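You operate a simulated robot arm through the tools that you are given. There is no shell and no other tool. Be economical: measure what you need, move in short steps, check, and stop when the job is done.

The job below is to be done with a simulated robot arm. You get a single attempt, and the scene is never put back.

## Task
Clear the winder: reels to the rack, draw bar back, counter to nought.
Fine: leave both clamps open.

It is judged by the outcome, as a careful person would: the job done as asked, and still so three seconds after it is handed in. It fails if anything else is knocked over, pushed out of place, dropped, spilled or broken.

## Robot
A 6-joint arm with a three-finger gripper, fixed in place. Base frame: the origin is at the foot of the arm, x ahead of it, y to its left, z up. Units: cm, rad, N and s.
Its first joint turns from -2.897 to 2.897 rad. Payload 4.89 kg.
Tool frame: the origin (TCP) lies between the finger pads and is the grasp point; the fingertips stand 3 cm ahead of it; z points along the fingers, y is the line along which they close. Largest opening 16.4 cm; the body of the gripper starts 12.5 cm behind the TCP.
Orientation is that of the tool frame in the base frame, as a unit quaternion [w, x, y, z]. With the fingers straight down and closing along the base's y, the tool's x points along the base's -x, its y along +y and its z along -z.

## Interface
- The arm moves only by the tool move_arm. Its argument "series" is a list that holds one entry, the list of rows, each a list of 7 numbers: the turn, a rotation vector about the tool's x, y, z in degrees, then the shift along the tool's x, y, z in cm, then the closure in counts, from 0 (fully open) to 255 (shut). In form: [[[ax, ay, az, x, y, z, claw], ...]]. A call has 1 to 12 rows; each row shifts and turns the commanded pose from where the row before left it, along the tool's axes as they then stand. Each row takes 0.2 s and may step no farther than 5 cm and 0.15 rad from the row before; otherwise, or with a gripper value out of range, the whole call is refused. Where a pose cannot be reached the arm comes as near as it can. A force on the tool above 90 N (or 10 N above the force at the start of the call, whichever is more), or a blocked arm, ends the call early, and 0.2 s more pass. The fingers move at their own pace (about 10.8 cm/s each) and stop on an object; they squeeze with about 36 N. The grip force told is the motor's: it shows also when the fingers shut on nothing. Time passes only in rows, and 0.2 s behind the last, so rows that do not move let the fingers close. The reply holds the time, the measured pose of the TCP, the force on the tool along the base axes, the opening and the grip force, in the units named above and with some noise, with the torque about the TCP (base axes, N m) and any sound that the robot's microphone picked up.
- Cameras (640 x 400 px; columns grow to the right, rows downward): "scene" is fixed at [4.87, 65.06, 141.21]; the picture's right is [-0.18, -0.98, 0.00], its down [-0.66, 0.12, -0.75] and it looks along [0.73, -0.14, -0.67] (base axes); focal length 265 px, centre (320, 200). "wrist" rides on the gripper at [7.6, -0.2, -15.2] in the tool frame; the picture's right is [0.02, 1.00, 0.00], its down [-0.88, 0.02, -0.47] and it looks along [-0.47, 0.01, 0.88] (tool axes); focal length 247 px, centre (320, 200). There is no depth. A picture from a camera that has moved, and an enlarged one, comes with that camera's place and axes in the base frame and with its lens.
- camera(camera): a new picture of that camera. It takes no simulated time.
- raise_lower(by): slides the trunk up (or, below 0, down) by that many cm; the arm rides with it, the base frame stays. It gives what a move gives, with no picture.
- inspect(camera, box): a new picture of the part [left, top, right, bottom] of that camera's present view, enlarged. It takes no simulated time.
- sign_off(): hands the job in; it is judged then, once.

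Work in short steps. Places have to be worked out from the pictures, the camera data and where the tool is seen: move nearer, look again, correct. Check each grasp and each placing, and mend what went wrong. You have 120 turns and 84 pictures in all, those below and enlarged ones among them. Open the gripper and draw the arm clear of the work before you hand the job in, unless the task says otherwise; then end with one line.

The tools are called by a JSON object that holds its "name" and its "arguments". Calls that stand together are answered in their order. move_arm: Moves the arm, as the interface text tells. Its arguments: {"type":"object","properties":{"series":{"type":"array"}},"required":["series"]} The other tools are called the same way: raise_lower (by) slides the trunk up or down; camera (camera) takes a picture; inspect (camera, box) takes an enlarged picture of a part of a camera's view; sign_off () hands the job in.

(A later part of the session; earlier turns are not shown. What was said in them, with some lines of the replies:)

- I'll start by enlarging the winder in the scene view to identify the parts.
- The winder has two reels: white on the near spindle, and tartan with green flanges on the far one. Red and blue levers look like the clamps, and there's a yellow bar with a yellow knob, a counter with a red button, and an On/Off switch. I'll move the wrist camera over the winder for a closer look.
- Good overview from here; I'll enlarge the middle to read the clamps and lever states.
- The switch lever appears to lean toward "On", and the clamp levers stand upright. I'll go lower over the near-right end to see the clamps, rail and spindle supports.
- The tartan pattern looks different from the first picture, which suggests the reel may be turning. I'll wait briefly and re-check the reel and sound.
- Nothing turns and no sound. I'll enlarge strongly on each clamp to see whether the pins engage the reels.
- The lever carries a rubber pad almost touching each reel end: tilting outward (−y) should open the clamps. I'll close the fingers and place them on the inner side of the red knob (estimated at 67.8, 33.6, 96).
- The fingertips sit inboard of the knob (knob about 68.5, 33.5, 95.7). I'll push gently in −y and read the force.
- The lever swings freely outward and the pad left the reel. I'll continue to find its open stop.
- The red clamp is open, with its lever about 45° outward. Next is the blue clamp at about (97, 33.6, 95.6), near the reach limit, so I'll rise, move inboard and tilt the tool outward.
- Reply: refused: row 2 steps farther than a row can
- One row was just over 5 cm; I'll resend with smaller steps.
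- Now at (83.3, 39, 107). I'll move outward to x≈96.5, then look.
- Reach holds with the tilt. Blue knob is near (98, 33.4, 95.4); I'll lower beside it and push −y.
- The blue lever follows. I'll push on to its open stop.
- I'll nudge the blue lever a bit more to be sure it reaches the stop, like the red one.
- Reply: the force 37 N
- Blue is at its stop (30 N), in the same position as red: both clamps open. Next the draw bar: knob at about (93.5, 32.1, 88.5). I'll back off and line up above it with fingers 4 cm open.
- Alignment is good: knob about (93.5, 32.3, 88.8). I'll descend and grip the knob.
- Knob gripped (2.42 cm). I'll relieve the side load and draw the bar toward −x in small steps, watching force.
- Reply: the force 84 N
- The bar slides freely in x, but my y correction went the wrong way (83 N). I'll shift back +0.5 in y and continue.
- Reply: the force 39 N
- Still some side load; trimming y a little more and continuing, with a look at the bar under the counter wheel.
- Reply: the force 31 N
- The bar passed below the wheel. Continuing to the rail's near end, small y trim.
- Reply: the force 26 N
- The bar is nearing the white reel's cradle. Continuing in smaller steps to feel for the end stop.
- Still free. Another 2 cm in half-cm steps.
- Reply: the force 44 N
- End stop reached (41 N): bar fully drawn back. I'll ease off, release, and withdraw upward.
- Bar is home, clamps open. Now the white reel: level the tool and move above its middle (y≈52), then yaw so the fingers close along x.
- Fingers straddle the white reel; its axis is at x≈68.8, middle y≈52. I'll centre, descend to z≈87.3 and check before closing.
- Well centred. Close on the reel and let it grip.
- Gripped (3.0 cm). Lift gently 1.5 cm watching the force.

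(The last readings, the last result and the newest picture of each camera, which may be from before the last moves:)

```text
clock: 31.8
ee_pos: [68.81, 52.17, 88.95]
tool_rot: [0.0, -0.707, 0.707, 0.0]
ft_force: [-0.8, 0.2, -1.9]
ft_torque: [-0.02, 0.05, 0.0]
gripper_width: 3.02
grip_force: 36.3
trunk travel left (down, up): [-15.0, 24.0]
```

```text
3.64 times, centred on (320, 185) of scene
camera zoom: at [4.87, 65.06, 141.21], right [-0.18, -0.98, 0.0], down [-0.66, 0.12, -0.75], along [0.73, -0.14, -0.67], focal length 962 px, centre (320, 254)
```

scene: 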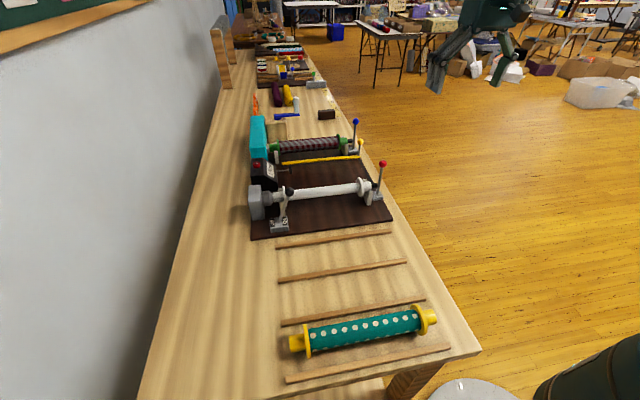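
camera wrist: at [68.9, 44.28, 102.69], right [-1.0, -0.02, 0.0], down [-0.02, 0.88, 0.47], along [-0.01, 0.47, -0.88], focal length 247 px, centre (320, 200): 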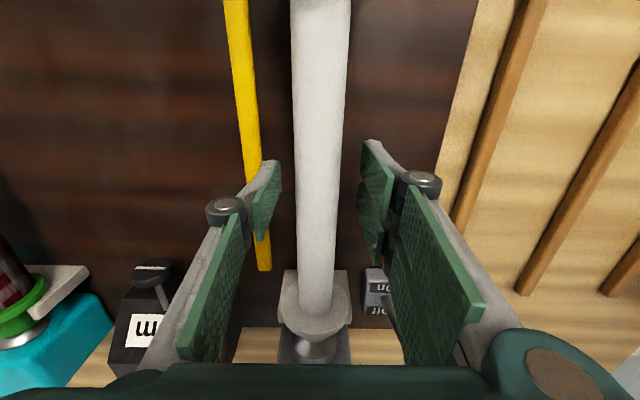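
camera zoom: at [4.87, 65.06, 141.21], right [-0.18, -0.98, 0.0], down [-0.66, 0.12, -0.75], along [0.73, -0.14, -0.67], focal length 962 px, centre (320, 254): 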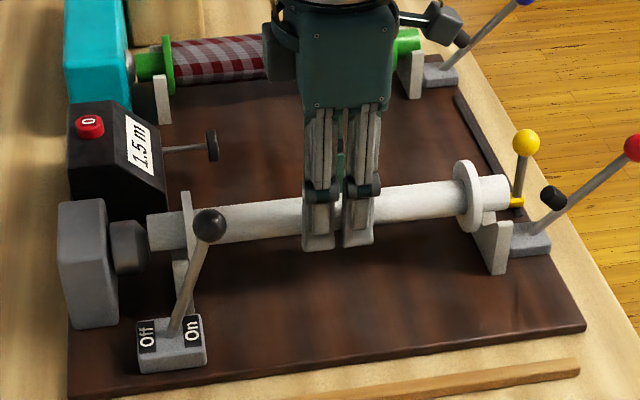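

Free of the cradle. Lift to z≈104 and move −x over the rack, then look down.

{"name": "move_arm", "arguments": {"series": [[[0, 0, 0, 0, 0, -4, 255], [0, 0, 0, 0, 0, -4, 255], [0, 0, 0, 0, 0, -4, 255], [0, 0, 0, 0, 0, -3.5, 255], [0, 0, 0, 0, 4, 0, 255], [0, 0, 0, 0, 4, 0, 255], [0, 0, 0, 0, 4, 0, 255], [0, 0, 0, 0, 4, 0, 255], [0, 0, 0, 0, 4, 0, 255], [0, 0, 0, 0, 4, 0, 255], [0, 0, 0, 0, 4, 0, 255], [0, 0, 0, 0, 3.5, 0, 255]]]}}

{"name": "camera", "arguments": {"camera": "wrist"}}

{"name": "camera", "arguments": {"camera": "scene"}}

```text
clock: 34.4
ee_pos: [37.3, 52.15, 104.49]
tool_rot: [0.0, -0.707, 0.707, 0.0]
ft_force: [1.4, 0.5, -1.6]
ft_torque: [-0.04, 0.16, -0.01]
gripper_width: 3.04
grip_force: 36.3
trunk travel left (down, up): [-15.0, 24.0]
```

```text
44 pictures are left
camera wrist: at [37.41, 44.42, 119.67], right [-1.0, -0.02, 0.0], down [-0.02, 0.88, 0.47], along [-0.01, 0.47, -0.88], focal length 247 px, centre (320, 200)
```

wrist: 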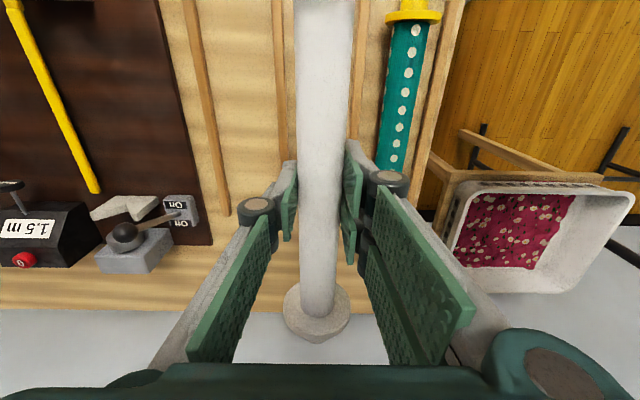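

```text
43 pictures are left
```

scene: 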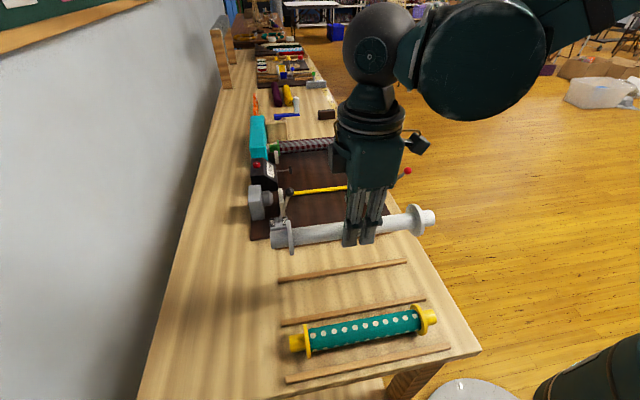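

The bay between strips at x≈31.5 and 43.4 (centre 37.4, y 33–70.5) is directly below; bench about z 76.5. I'll lower to z≈82 then feel down.

{"name": "move_arm", "arguments": {"series": [[[0, 0, 0, 0, 0, 4.5, 255], [0, 0, 0, 0, 0, 4.5, 255], [0, 0, 0, 0, 0, 4.5, 255], [0, 0, 0, 0, 0, 4.5, 255], [0, 0, 0, 0, 0, 3.5, 255]]]}}

{"name": "inspect", "arguments": {"camera": "scene", "box": [230, 220, 480, 400]}}

{"name": "camera", "arguments": {"camera": "wrist"}}

```text
clock: 35.6
ee_pos: [37.26, 52.09, 83.24]
tool_rot: [0.001, -0.707, 0.707, 0.0]
ft_force: [-3.4, 5.6, 45.9]
ft_torque: [-0.07, 0.04, 0.0]
gripper_width: 2.97
grip_force: 35.9
trunk travel left (down, up): [-15.0, 24.0]
```

```text
2.22 times, centred on (355, 310) of scene
camera zoom: at [4.87, 65.06, 141.21], right [-0.18, -0.98, 0.0], down [-0.66, 0.12, -0.75], along [0.73, -0.14, -0.67], focal length 588 px, centre (242, -44)
```

zoom: 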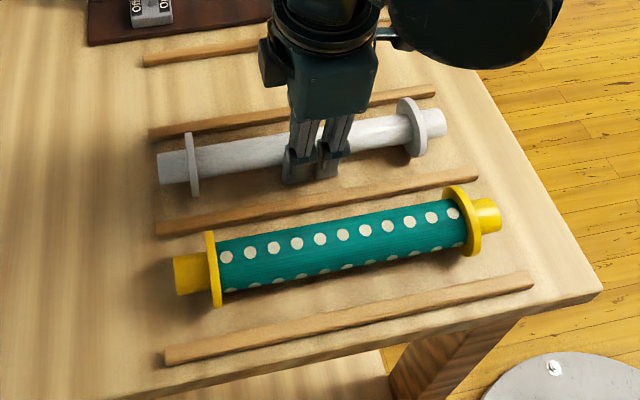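

```text
41 pictures are left
camera wrist: at [37.33, 44.19, 98.52], right [-1.0, -0.02, 0.0], down [-0.02, 0.88, 0.47], along [-0.01, 0.47, -0.88], focal length 247 px, centre (320, 200)
```

wrist: 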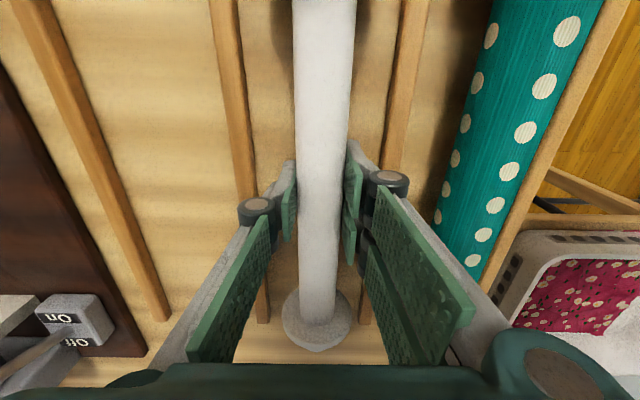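

Contact at z≈83.2 — the reel or fingertips rest on the bench. The reel is centred between strips; ease up slightly and release.

{"name": "move_arm", "arguments": {"series": [[[0, 0, 0, 0, 0, -0.2, 255], [0, 0, 0, 0, 0, 0, 195], [0, 0, 0, 0, 0, 0, 165], [0, 0, 0, 0, 0, 0, 160]]]}}

{"name": "move_arm", "arguments": {"series": [[[0, 0, 0, 0, 0, -3, 160], [0, 0, 0, 0, 0, -4, 160], [0, 0, 0, 0, 0, -4, 160], [0, 0, 0, 0, 0, -4, 160], [0, 0, 0, 0, 0, -4, 160], [0, 0, 0, 0, 0, -4, 160]]]}}

{"name": "inspect", "arguments": {"camera": "scene", "box": [230, 220, 480, 400]}}

```text
clock: 36.6
ee_pos: [37.42, 51.93, 83.37]
tool_rot: [0.0, 0.707, -0.707, 0.0]
ft_force: [0.1, -0.5, -0.1]
ft_torque: [-0.03, 0.02, -0.01]
gripper_width: 6.14
grip_force: 0.0
trunk travel left (down, up): [-15.0, 24.0]
```

```text
clock: 38.0
ee_pos: [37.39, 52.07, 106.25]
tool_rot: [0.0, -0.707, 0.708, 0.0]
ft_force: [0.2, 0.6, 0.2]
ft_torque: [-0.11, 0.1, 0.01]
gripper_width: 6.13
grip_force: 0.2
trunk travel left (down, up): [-15.0, 24.0]
```

```text
2.22 times, centred on (355, 310) of scene
camera zoom: at [4.87, 65.06, 141.21], right [-0.18, -0.98, 0.0], down [-0.66, 0.12, -0.75], along [0.73, -0.14, -0.67], focal length 588 px, centre (242, -44)
```

zoom: 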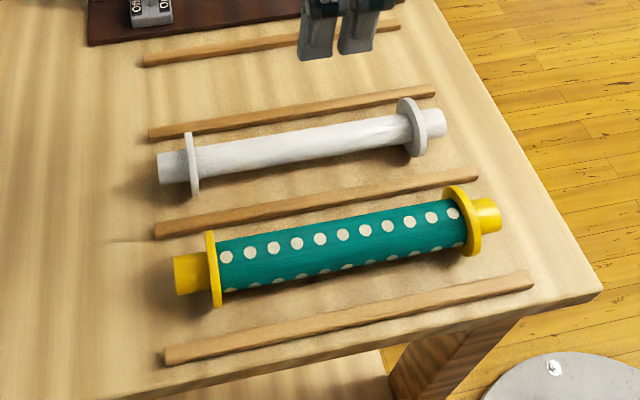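

The white reel rests in its bay. Now the tartan reel at x≈97, beyond vertical reach, so I'll approach with the tool pitched about 42° outward, in the x–z plane.

{"name": "move_arm", "arguments": {"series": [[[0, 0, 0, 0, -4.73, 0, 140], [0, 0, 0, 0, -4.73, 0, 140], [0, 0, 0, 0, -4.73, 0, 140], [0, 0, 0, 0, -4.73, 0, 140], [0, 0, 0, 0, -4.73, 0, 140], [0, 0, 0, 0, -4.73, 0, 140], [0, 0, 0, 0, -4.73, 0, 140], [0, 0, 0, 0, -4.73, 0, 140], [0, 0, 0, 0, -4.73, 0, 140], [8.4, 0, 0, 0, 0, 0, 140], [8.4, 0, 0, 0, 0, 0, 140], [8.4, 0, 0, 0, 0, 0, 140]]]}}

{"name": "move_arm", "arguments": {"series": [[[8.4, 0, 0, 0, 0, 0, 140], [8.4, 0, 0, 0, 0, 0, 140], [0, 0, 0, 0, -0.3, 4, 140], [0, 0, 0, 0, -0.3, 4, 140]]]}}

{"name": "camera", "arguments": {"camera": "wrist"}}

{"name": "inspect", "arguments": {"camera": "scene", "box": [230, 60, 410, 200]}}

```text
clock: 40.6
ee_pos: [80.14, 52.02, 105.99]
tool_rot: [0.155, -0.69, 0.69, -0.155]
ft_force: [1.7, -1.6, 0.2]
ft_torque: [0.13, 0.19, 0.05]
gripper_width: 7.4
grip_force: 0.1
trunk travel left (down, up): [-15.0, 24.0]
```

```text
clock: 41.6
ee_pos: [85.76, 51.98, 100.75]
tool_rot: [0.254, -0.66, 0.66, -0.255]
ft_force: [-2.8, 0.4, 1.5]
ft_torque: [0.03, -0.06, 0.04]
gripper_width: 7.38
grip_force: 0.0
trunk travel left (down, up): [-15.0, 24.0]
```

```text
39 pictures are left
camera wrist: at [75.59, 44.29, 112.2], right [-0.74, -0.02, -0.67], down [-0.33, 0.88, 0.34], along [0.58, 0.47, -0.66], focal length 247 px, centre (320, 200)
```

wrist: 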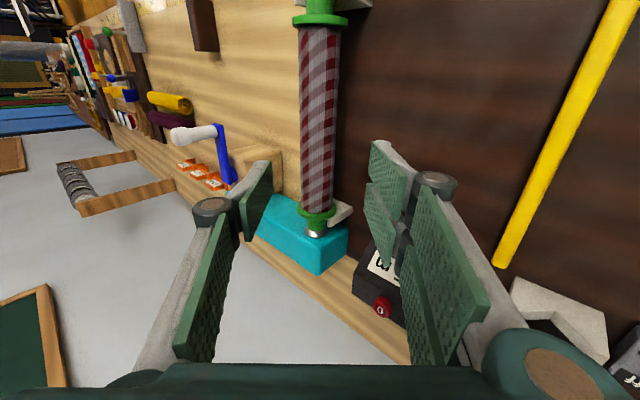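

```text
2.86 times, centred on (320, 130) of scene
camera zoom: at [4.87, 65.06, 141.21], right [-0.18, -0.98, 0.0], down [-0.66, 0.12, -0.75], along [0.73, -0.14, -0.67], focal length 756 px, centre (320, 400)
```

zoom: 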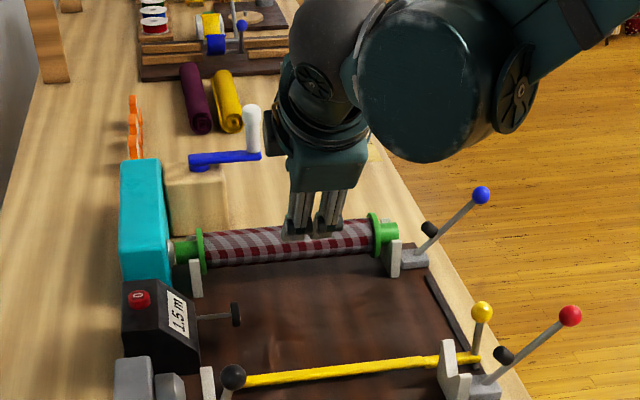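

Reach is fine and the reel is centred between the fingers. I'll advance 12.5 cm along the fingers and recheck.

{"name": "move_arm", "arguments": {"series": [[[0, 0, 0, 0, -0.1, 4.5, 140], [0, 0, 0, 0, 0, 4, 140], [0, 0, 0, 0, 0, 4, 140]]]}}

{"name": "camera", "arguments": {"camera": "wrist"}}

{"name": "inspect", "arguments": {"camera": "scene", "box": [250, 90, 390, 180]}}

```text
clock: 42.4
ee_pos: [94.23, 52.03, 91.55]
tool_rot: [0.255, -0.66, 0.66, -0.253]
ft_force: [-2.2, 0.2, 1.2]
ft_torque: [0.02, -0.02, 0.0]
gripper_width: 7.39
grip_force: 0.1
trunk travel left (down, up): [-15.0, 24.0]
```

```text
37 pictures are left
camera wrist: at [84.14, 44.38, 102.97], right [-0.74, -0.02, -0.67], down [-0.33, 0.88, 0.34], along [0.58, 0.47, -0.66], focal length 247 px, centre (320, 200)
```

wrist: 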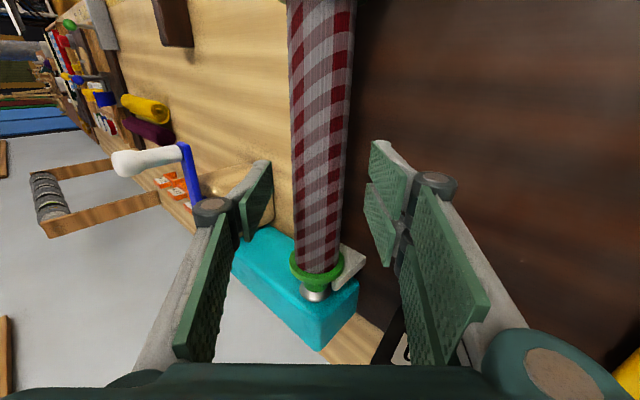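

```text
4.44 times, centred on (320, 135) of scene
camera zoom: at [4.87, 65.06, 141.21], right [-0.18, -0.98, 0.0], down [-0.66, 0.12, -0.75], along [0.73, -0.14, -0.67], focal length 1176 px, centre (320, 489)
```

zoom: 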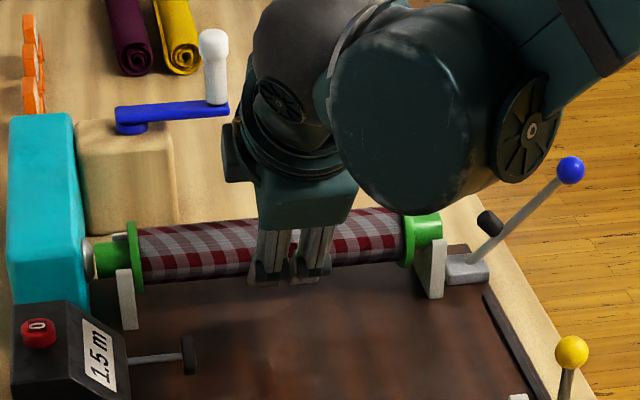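

Still centred. Advance 4 cm more and close.

{"name": "move_arm", "arguments": {"series": [[[0, 0, 0, 0, 0, 2, 140], [0, 0, 0, 0, 0, 2, 140], [0, 0, 0, 0, 0, 0, 255], [0, 0, 0, 0, 0, 0, 255], [0, 0, 0, 0, 0, 0, 255]]]}}

{"name": "inspect", "arguments": {"camera": "wrist", "box": [160, 100, 480, 320]}}

```text
clock: 43.6
ee_pos: [96.93, 52.26, 88.63]
tool_rot: [0.255, -0.66, 0.66, -0.254]
ft_force: [34.8, 10.3, 36.3]
ft_torque: [-0.01, -1.4, 0.36]
gripper_width: 5.01
grip_force: 35.7
trunk travel left (down, up): [-15.0, 24.0]
```

```text
1.82 times, centred on (320, 210) of wrist
camera zoom: at [86.81, 44.45, 100.09], right [-0.74, -0.02, -0.67], down [-0.33, 0.88, 0.34], along [0.58, 0.47, -0.66], focal length 449 px, centre (320, 182)
```

zoom: 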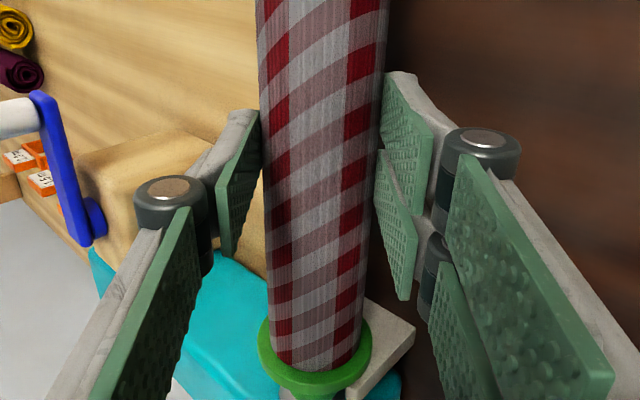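

Gripped (5.0 cm), with a small closing-axis offset load. Relieve it and lift gently.

{"name": "move_arm", "arguments": {"series": [[[0, 0, 0, 0, -0.3, 0, 255], [0, 0, 0, 0, -0.33, -0.37, 255], [0, 0, 0, 0, -0.33, -0.37, 255], [0, 0, 0, 0, -0.5, -0.55, 255]]]}}

{"name": "inspect", "arguments": {"camera": "scene", "box": [250, 90, 390, 180]}}

```text
clock: 44.6
ee_pos: [97.0, 52.08, 90.22]
tool_rot: [-0.254, 0.661, -0.659, 0.253]
ft_force: [0.3, 0.8, -2.0]
ft_torque: [-0.06, 0.0, -0.02]
gripper_width: 4.99
grip_force: 36.1
trunk travel left (down, up): [-15.0, 24.0]
```

```text
4.44 times, centred on (320, 135) of scene
camera zoom: at [4.87, 65.06, 141.21], right [-0.18, -0.98, 0.0], down [-0.66, 0.12, -0.75], along [0.73, -0.14, -0.67], focal length 1176 px, centre (320, 489)
```

zoom: 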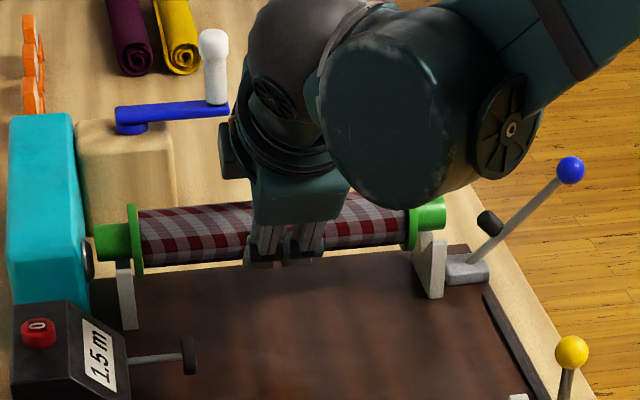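

Free of the cradle and next to no load. Lift 14 cm and carry toward −x.

{"name": "move_arm", "arguments": {"series": [[[0, 0, 0, 0, -2.34, -2.6, 255], [0, 0, 0, 0, -2.34, -2.6, 255], [0, 0, 0, 0, -2.34, -2.6, 255], [0, 0, 0, 0, -2.34, -2.6, 255], [0, 0, 0, 0, 3.34, -3.01, 255], [0, 0, 0, 0, 3.34, -3.01, 255], [0, 0, 0, 0, 3.34, -3.01, 255], [0, 0, 0, 0, 3.34, -3.01, 255], [0, 0, 0, 0, 3.34, -3.01, 255], [0, 0, 0, 0, 3.34, -3.01, 255]]]}}

{"name": "move_arm", "arguments": {"series": [[[0, 0, 0, 0, 3.34, -3.01, 255], [0, 0, 0, 0, 3.34, -3.01, 255], [0, 0, 0, 0, 3.34, -3.01, 255], [0, 0, 0, 0, 3.34, -3.01, 255], [-8.4, 0, 0, 0, 0, 0, 255], [-8.4, 0, 0, 0, 0, 0, 255], [-8.4, 0, 0, 0, 0, 0, 255], [-8.4, 0, 0, 0, 0, 0, 255], [-8.4, 0, 0, 0, 0, 0, 255]]]}}

{"name": "camera", "arguments": {"camera": "wrist"}}

```text
clock: 46.8
ee_pos: [69.97, 52.41, 104.44]
tool_rot: [0.253, -0.66, 0.661, -0.254]
ft_force: [1.7, -0.2, -3.0]
ft_torque: [-0.01, 0.16, 0.02]
gripper_width: 4.97
grip_force: 36.2
trunk travel left (down, up): [-15.0, 24.0]
```

```text
clock: 48.8
ee_pos: [52.13, 52.08, 104.31]
tool_rot: [0.001, 0.707, -0.707, -0.001]
ft_force: [-1.8, -0.5, -0.8]
ft_torque: [0.05, -0.18, -0.04]
gripper_width: 4.95
grip_force: 35.7
trunk travel left (down, up): [-15.0, 24.0]
```

```text
33 pictures are left
camera wrist: at [52.12, 44.34, 119.68], right [-1.0, -0.02, 0.0], down [-0.02, 0.88, 0.47], along [-0.01, 0.47, -0.88], focal length 247 px, centre (320, 200)
```

wrist: 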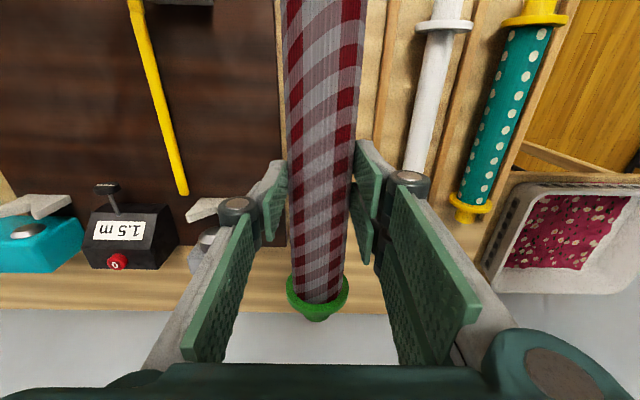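

Reel held and level. Bay centre is x≈48.6; shift 3.5 cm and descend to z≈86.

{"name": "move_arm", "arguments": {"series": [[[0, 0, 0, 0, 3.5, 0, 255], [0, 0, 0, 0, 0, 4.5, 255], [0, 0, 0, 0, 0, 4.5, 255], [0, 0, 0, 0, 0, 4.5, 255], [0, 0, 0, 0, 0, 4, 255]]]}}

{"name": "camera", "arguments": {"camera": "wrist"}}

{"name": "inspect", "arguments": {"camera": "scene", "box": [230, 190, 450, 350]}}

```text
clock: 50.0
ee_pos: [48.59, 52.3, 86.77]
tool_rot: [0.0, -0.707, 0.707, -0.001]
ft_force: [0.3, -0.3, -1.2]
ft_torque: [0.12, -0.12, -0.03]
gripper_width: 4.97
grip_force: 35.3
trunk travel left (down, up): [-15.0, 24.0]
```

```text
32 pictures are left
camera wrist: at [48.75, 44.52, 101.93], right [-1.0, -0.02, 0.0], down [-0.02, 0.88, 0.47], along [-0.01, 0.47, -0.88], focal length 247 px, centre (320, 200)
```

wrist: 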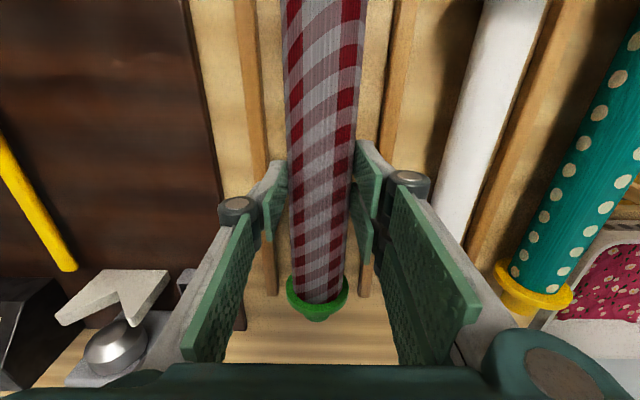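

```text
2.50 times, centred on (340, 270) of scene
camera zoom: at [4.87, 65.06, 141.21], right [-0.18, -0.98, 0.0], down [-0.66, 0.12, -0.75], along [0.73, -0.14, -0.67], focal length 662 px, centre (270, 25)
```

zoom: 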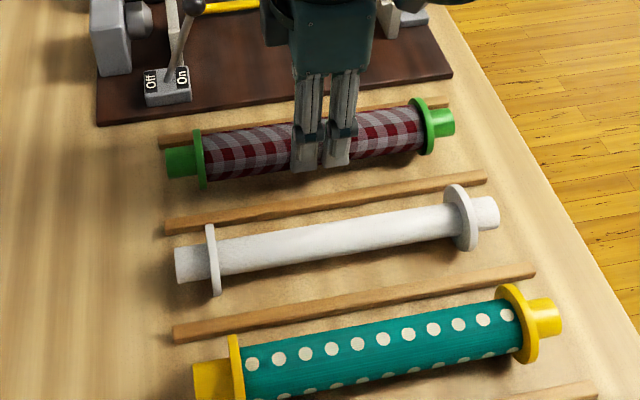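

Centred within a few mm. Trim 0.2 cm and feel down to contact.

{"name": "move_arm", "arguments": {"series": [[[0, 0, 0, 0, 0.2, 1, 255], [0, 0, 0, 0, 0, 0.7, 255], [0, 0, 0, 0, 0, 0.4, 255], [0, 0, 0, 0, 0, 0.3, 255]]]}}

```text
clock: 51.0
ee_pos: [48.33, 51.95, 84.48]
tool_rot: [0.0, -0.707, 0.707, 0.0]
ft_force: [-1.3, 3.7, 42.3]
ft_torque: [0.02, 0.02, -0.02]
gripper_width: 4.92
grip_force: 36.1
trunk travel left (down, up): [-15.0, 24.0]
```

Contact (42 N) at z 84.5. Ease up, open, and withdraw upward.

{"name": "move_arm", "arguments": {"series": [[[0, 0, 0, 0, 0, -0.15, 255], [0, 0, 0, 0, 0, 0, 165], [0, 0, 0, 0, 0, 0, 140], [0, 0, 0, 0, 0, 0, 140], [0, 0, 0, 0, 0, -3, 140], [0, 0, 0, 0, 0, -4, 140], [0, 0, 0, 0, 0, -4, 140], [0, 0, 0, 0, 0, -4, 140], [0, 0, 0, 0, 0, -4, 140], [0, 0, 0, 0, 0, -4, 140]]]}}

{"name": "camera", "arguments": {"camera": "scene"}}

{"name": "camera", "arguments": {"camera": "wrist"}}

```text
clock: 53.2
ee_pos: [48.65, 51.94, 107.64]
tool_rot: [0.0, 0.708, -0.707, 0.0]
ft_force: [1.2, 0.9, 0.1]
ft_torque: [-0.09, 0.07, 0.01]
gripper_width: 7.4
grip_force: 0.1
trunk travel left (down, up): [-15.0, 24.0]
```

```text
30 pictures are left
```

scene: 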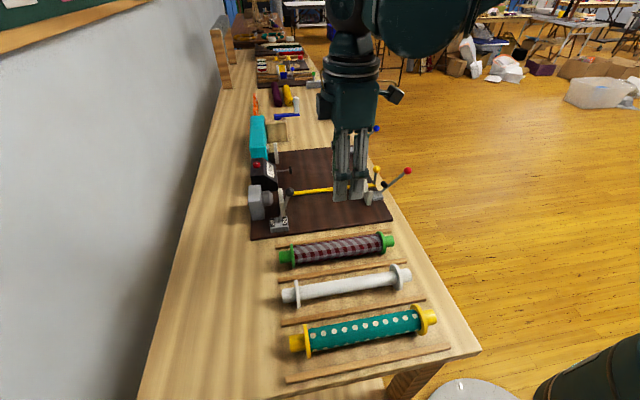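

```text
29 pictures are left
camera wrist: at [48.73, 44.25, 122.99], right [-1.0, -0.02, 0.0], down [-0.02, 0.88, 0.47], along [-0.01, 0.47, -0.88], focal length 247 px, centre (320, 200)
```

wrist: 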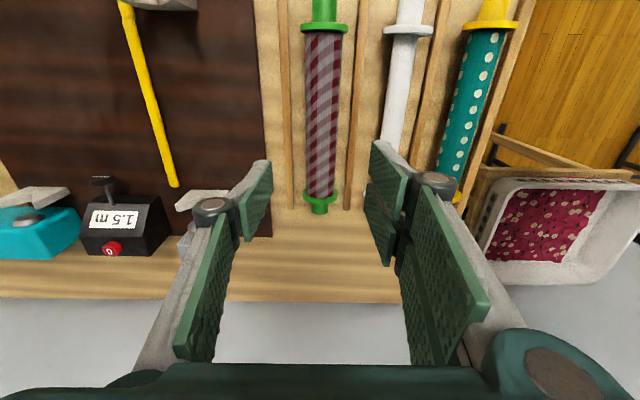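

Both reels are in the rack, stable. Next the counter's reset button, at about (84, 72.3, 89.2). I'll yaw to face it, tilt 42° outward with fingers shut, then move near.

{"name": "move_arm", "arguments": {"series": [[[0, 0, 8.2, 0, 0, 0, 255], [0, 0, 8.2, 0, 0, 0, 255], [0, 0, 8.2, 0, 0, 0, 255], [0, 0, 8.2, 0, 0, 0, 255], [0, 0, 8.2, 0, 0, 0, 255], [0, 0, 8.2, 0, 0, 0, 255], [0, -8.4, 0, 0, 0, 0, 255], [0, -8.4, 0, 0, 0, 0, 255], [0, -8.4, 0, 0, 0, 0, 255], [0, -8.4, 0, 0, 0, 0, 255], [0, -8.4, 0, 0, 0, 0, 255]]]}}

{"name": "move_arm", "arguments": {"series": [[[0, 0, 0, -2.49, -0.76, 3.05, 255], [0, 0, 0, -2.49, -0.76, 3.05, 255], [0, 0, 0, -2.49, -0.76, 3.05, 255], [0, 0, 0, -2.49, -0.76, 3.05, 255], [0, 0, 0, -2.49, -0.76, 3.05, 255], [0, 0, 0, -2.49, -0.76, 3.05, 255], [0, 0, 0, -2.49, -0.76, 3.05, 255], [0, 0, 0, -2.49, -0.76, 3.05, 255]]]}}

{"name": "camera", "arguments": {"camera": "wrist"}}

{"name": "inspect", "arguments": {"camera": "scene", "box": [220, 90, 360, 210]}}

```text
clock: 55.6
ee_pos: [48.37, 52.27, 107.62]
tool_rot: [0.337, -0.325, 0.875, 0.125]
ft_force: [0.5, 0.1, -1.1]
ft_torque: [0.0, 0.0, 0.02]
gripper_width: 0.0
grip_force: 36.1
trunk travel left (down, up): [-15.0, 24.0]
```

```text
clock: 57.4
ee_pos: [75.92, 67.71, 102.64]
tool_rot: [0.336, -0.326, 0.875, 0.125]
ft_force: [-2.2, -0.9, 1.7]
ft_torque: [-0.01, -0.02, -0.03]
gripper_width: 0.01
grip_force: 36.3
trunk travel left (down, up): [-15.0, 24.0]
```

```text
28 pictures are left
camera wrist: at [63.99, 57.05, 108.99], right [-0.67, 0.75, -0.01], down [0.24, 0.23, 0.94], along [0.71, 0.62, -0.34], focal length 247 px, centre (320, 200)
```

wrist: 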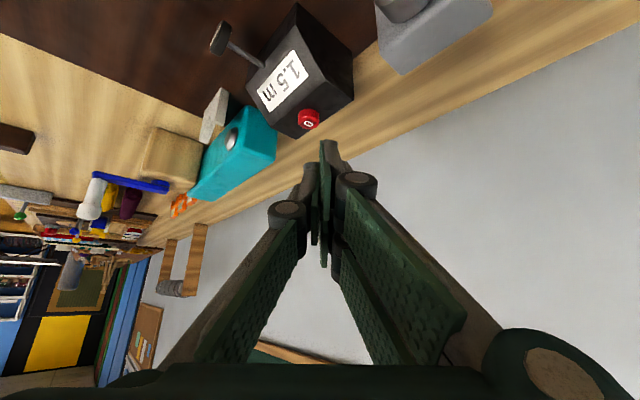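

```text
3.33 times, centred on (290, 150) of scene
camera zoom: at [4.87, 65.06, 141.21], right [-0.18, -0.98, 0.0], down [-0.66, 0.12, -0.75], along [0.73, -0.14, -0.67], focal length 882 px, centre (420, 367)
```

zoom: 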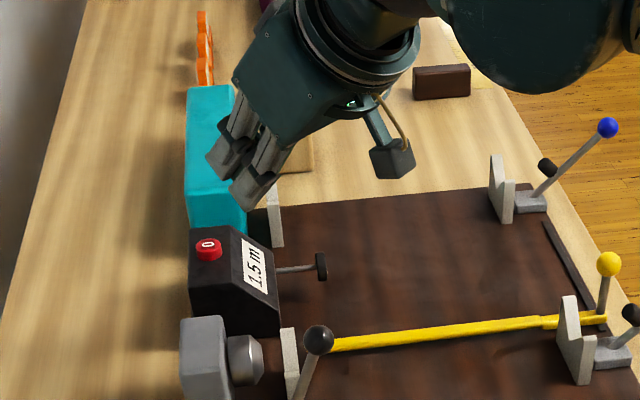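

Wrist and scene views agree: button at (84, 72.4, ~89.3). Move to hover about 3 cm above it.

{"name": "move_arm", "arguments": {"series": [[[0, 0, 0, -0.55, -0.58, 3.45, 255], [0, 0, 0, -0.55, -0.58, 3.45, 255], [0, 0, 0, -0.55, -0.58, 3.45, 255]]]}}

{"name": "camera", "arguments": {"camera": "wrist"}}

{"name": "inspect", "arguments": {"camera": "scene", "box": [240, 130, 320, 200]}}

```text
clock: 58.2
ee_pos: [83.27, 71.49, 96.28]
tool_rot: [0.337, -0.325, 0.875, 0.125]
ft_force: [-1.9, -1.3, 1.7]
ft_torque: [0.03, -0.04, -0.01]
gripper_width: 0.0
grip_force: 36.3
trunk travel left (down, up): [-15.0, 24.0]
```

```text
26 pictures are left
camera wrist: at [71.23, 60.96, 102.54], right [-0.67, 0.75, -0.01], down [0.24, 0.23, 0.94], along [0.71, 0.62, -0.34], focal length 247 px, centre (320, 200)
```

wrist: 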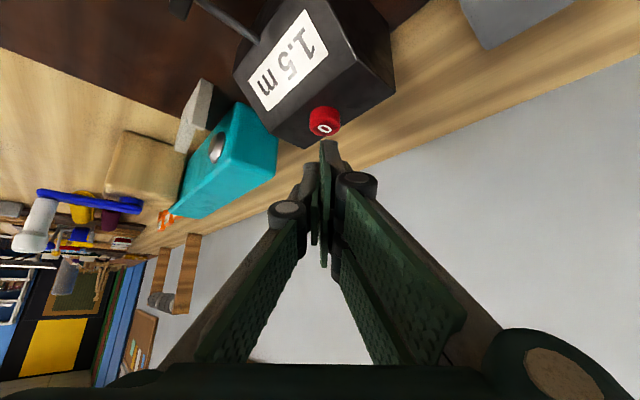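

```text
5.71 times, centred on (280, 165) of scene
camera zoom: at [4.87, 65.06, 141.21], right [-0.18, -0.98, 0.0], down [-0.66, 0.12, -0.75], along [0.73, -0.14, -0.67], focal length 1512 px, centre (549, 400)
```

zoom: 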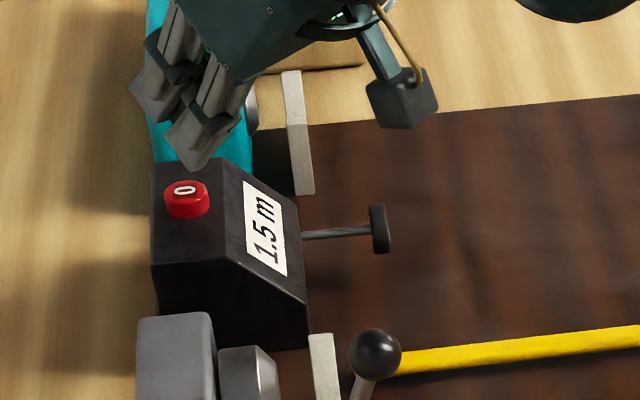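

Tip is above the button (83.8, 72.2, top ≈89.6). Descend vertically, the last bit in 0.3 cm steps.

{"name": "move_arm", "arguments": {"series": [[[0, 0, 0, 1.0, 0, 1.115, 255], [0, 0, 0, 1.0, 0, 1.115, 255], [0, 0, 0, 0.2, 0, 0.223, 255], [0, 0, 0, 0.2, 0, 0.223, 255]]]}}

{"name": "inspect", "arguments": {"camera": "scene", "box": [240, 130, 320, 200]}}

```text
clock: 59.2
ee_pos: [83.26, 71.79, 92.8]
tool_rot: [0.337, -0.325, 0.875, 0.125]
ft_force: [-3.8, -5.5, 23.7]
ft_torque: [-0.16, 0.2, 0.04]
gripper_width: 0.0
grip_force: 36.1
trunk travel left (down, up): [-15.0, 24.0]
heard: click
```

```text
5.71 times, centred on (280, 165) of scene
camera zoom: at [4.87, 65.06, 141.21], right [-0.18, -0.98, 0.0], down [-0.66, 0.12, -0.75], along [0.73, -0.14, -0.67], focal length 1512 px, centre (549, 400)
```

zoom: 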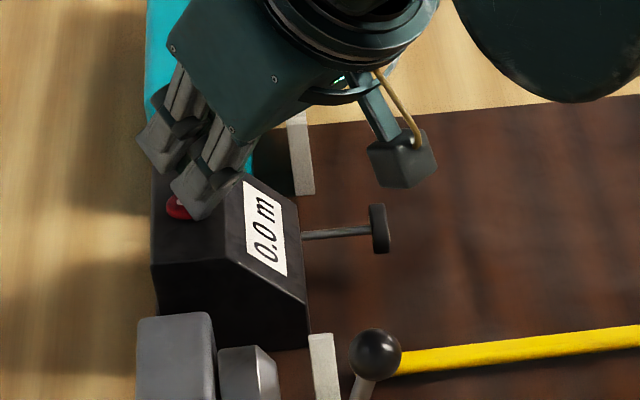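

Click heard and the counter reads 0.0 m. Retreat up and back, opening the gripper, then verify everything.

{"name": "move_arm", "arguments": {"series": [[[0, 0, 0, -2, 0, -2.23, 255], [0, 0, 0, -2, 0, -2.23, 255], [0, 0, 0, -2, 0, -2.23, 255], [0, 0, 0, -2, 0, -2.23, 255], [0, 0, 0, 2.49, 0.76, -3.05, 255], [0, 0, 0, 2.49, 0.76, -3.05, 100], [0, 0, 0, 2.49, 0.76, -3.05, 0], [0, 0, 0, 2.49, 0.76, -3.05, 0], [0, 0, 0, 2.49, 0.76, -3.05, 0], [0, 0, 0, 2.49, 0.76, -3.05, 0], [0, 0, 0, 2.49, -3.5, -2, 0], [0, 0, 0, 2.49, -3.5, -2, 0]]]}}

{"name": "camera", "arguments": {"camera": "scene"}}

```text
clock: 61.8
ee_pos: [62.34, 50.68, 107.75]
tool_rot: [0.336, -0.325, 0.875, 0.124]
ft_force: [0.1, 2.0, -1.4]
ft_torque: [-0.18, -0.07, -0.18]
gripper_width: 16.39
grip_force: 0.1
trunk travel left (down, up): [-15.0, 24.0]
```

```text
23 pictures are left
```

scene: 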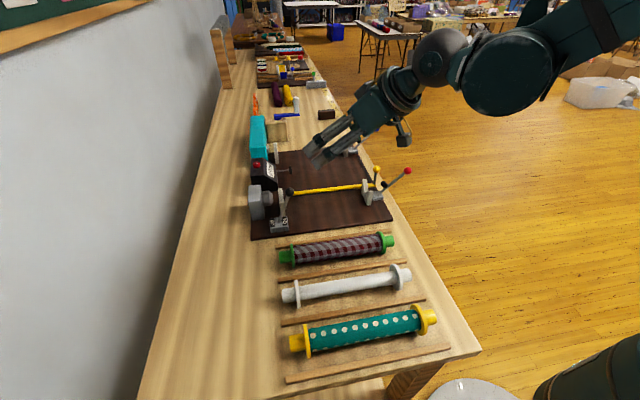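

Draw the arm fully clear (−y and up) and inspect the final state.

{"name": "move_arm", "arguments": {"series": [[[0, 0, 0, 1.47, -3.17, -2.43, 0], [0, 0, 0, 1.47, -3.17, -2.43, 0], [0, 0, 0, 1.47, -3.17, -2.43, 0], [0, 0, 0, 1.47, -3.17, -2.43, 0], [0, 0, 0, 1.47, -3.17, -2.43, 0], [0, 0, 0, 1.47, -3.17, -2.43, 0], [0, 0, 0, 1.47, -3.17, -2.43, 0]]]}}

{"name": "inspect", "arguments": {"camera": "scene", "box": [230, 90, 430, 240]}}

{"name": "inspect", "arguments": {"camera": "scene", "box": [230, 220, 480, 400]}}

```text
clock: 63.4
ee_pos: [62.37, 21.57, 113.44]
tool_rot: [0.337, -0.326, 0.874, 0.125]
ft_force: [-1.0, 0.6, -0.9]
ft_torque: [-0.06, 0.04, -0.08]
gripper_width: 16.42
grip_force: 0.0
trunk travel left (down, up): [-15.0, 24.0]
```

```text
2.67 times, centred on (330, 165) of scene
camera zoom: at [4.87, 65.06, 141.21], right [-0.18, -0.98, 0.0], down [-0.66, 0.12, -0.75], along [0.73, -0.14, -0.67], focal length 706 px, centre (293, 293)
```

zoom: 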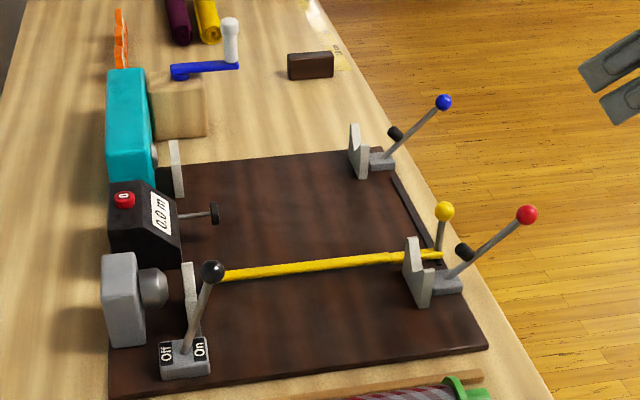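

```text
2.22 times, centred on (355, 310) of scene
camera zoom: at [4.87, 65.06, 141.21], right [-0.18, -0.98, 0.0], down [-0.66, 0.12, -0.75], along [0.73, -0.14, -0.67], focal length 588 px, centre (242, -44)
```

zoom: 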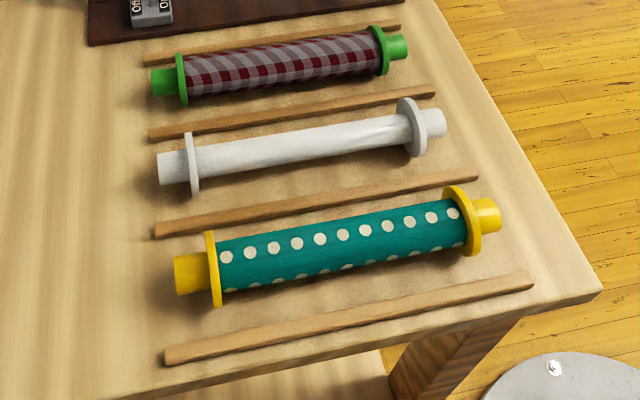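

All items check out: both reels in rack bays, both clamp levers swung open, the bar at its back stop, the counter at 0.0 m, and the arm clear. Handing in.

{"name": "sign_off", "arguments": {}}

```text
The job is handed in.
```

The winder is cleared: both reels are in the rack, the draw bar is at its end stop on the white-reel side, the counter reads 0.0 m, and both clamps are open; I left the motor switch as found, with its lever leaning toward "On".
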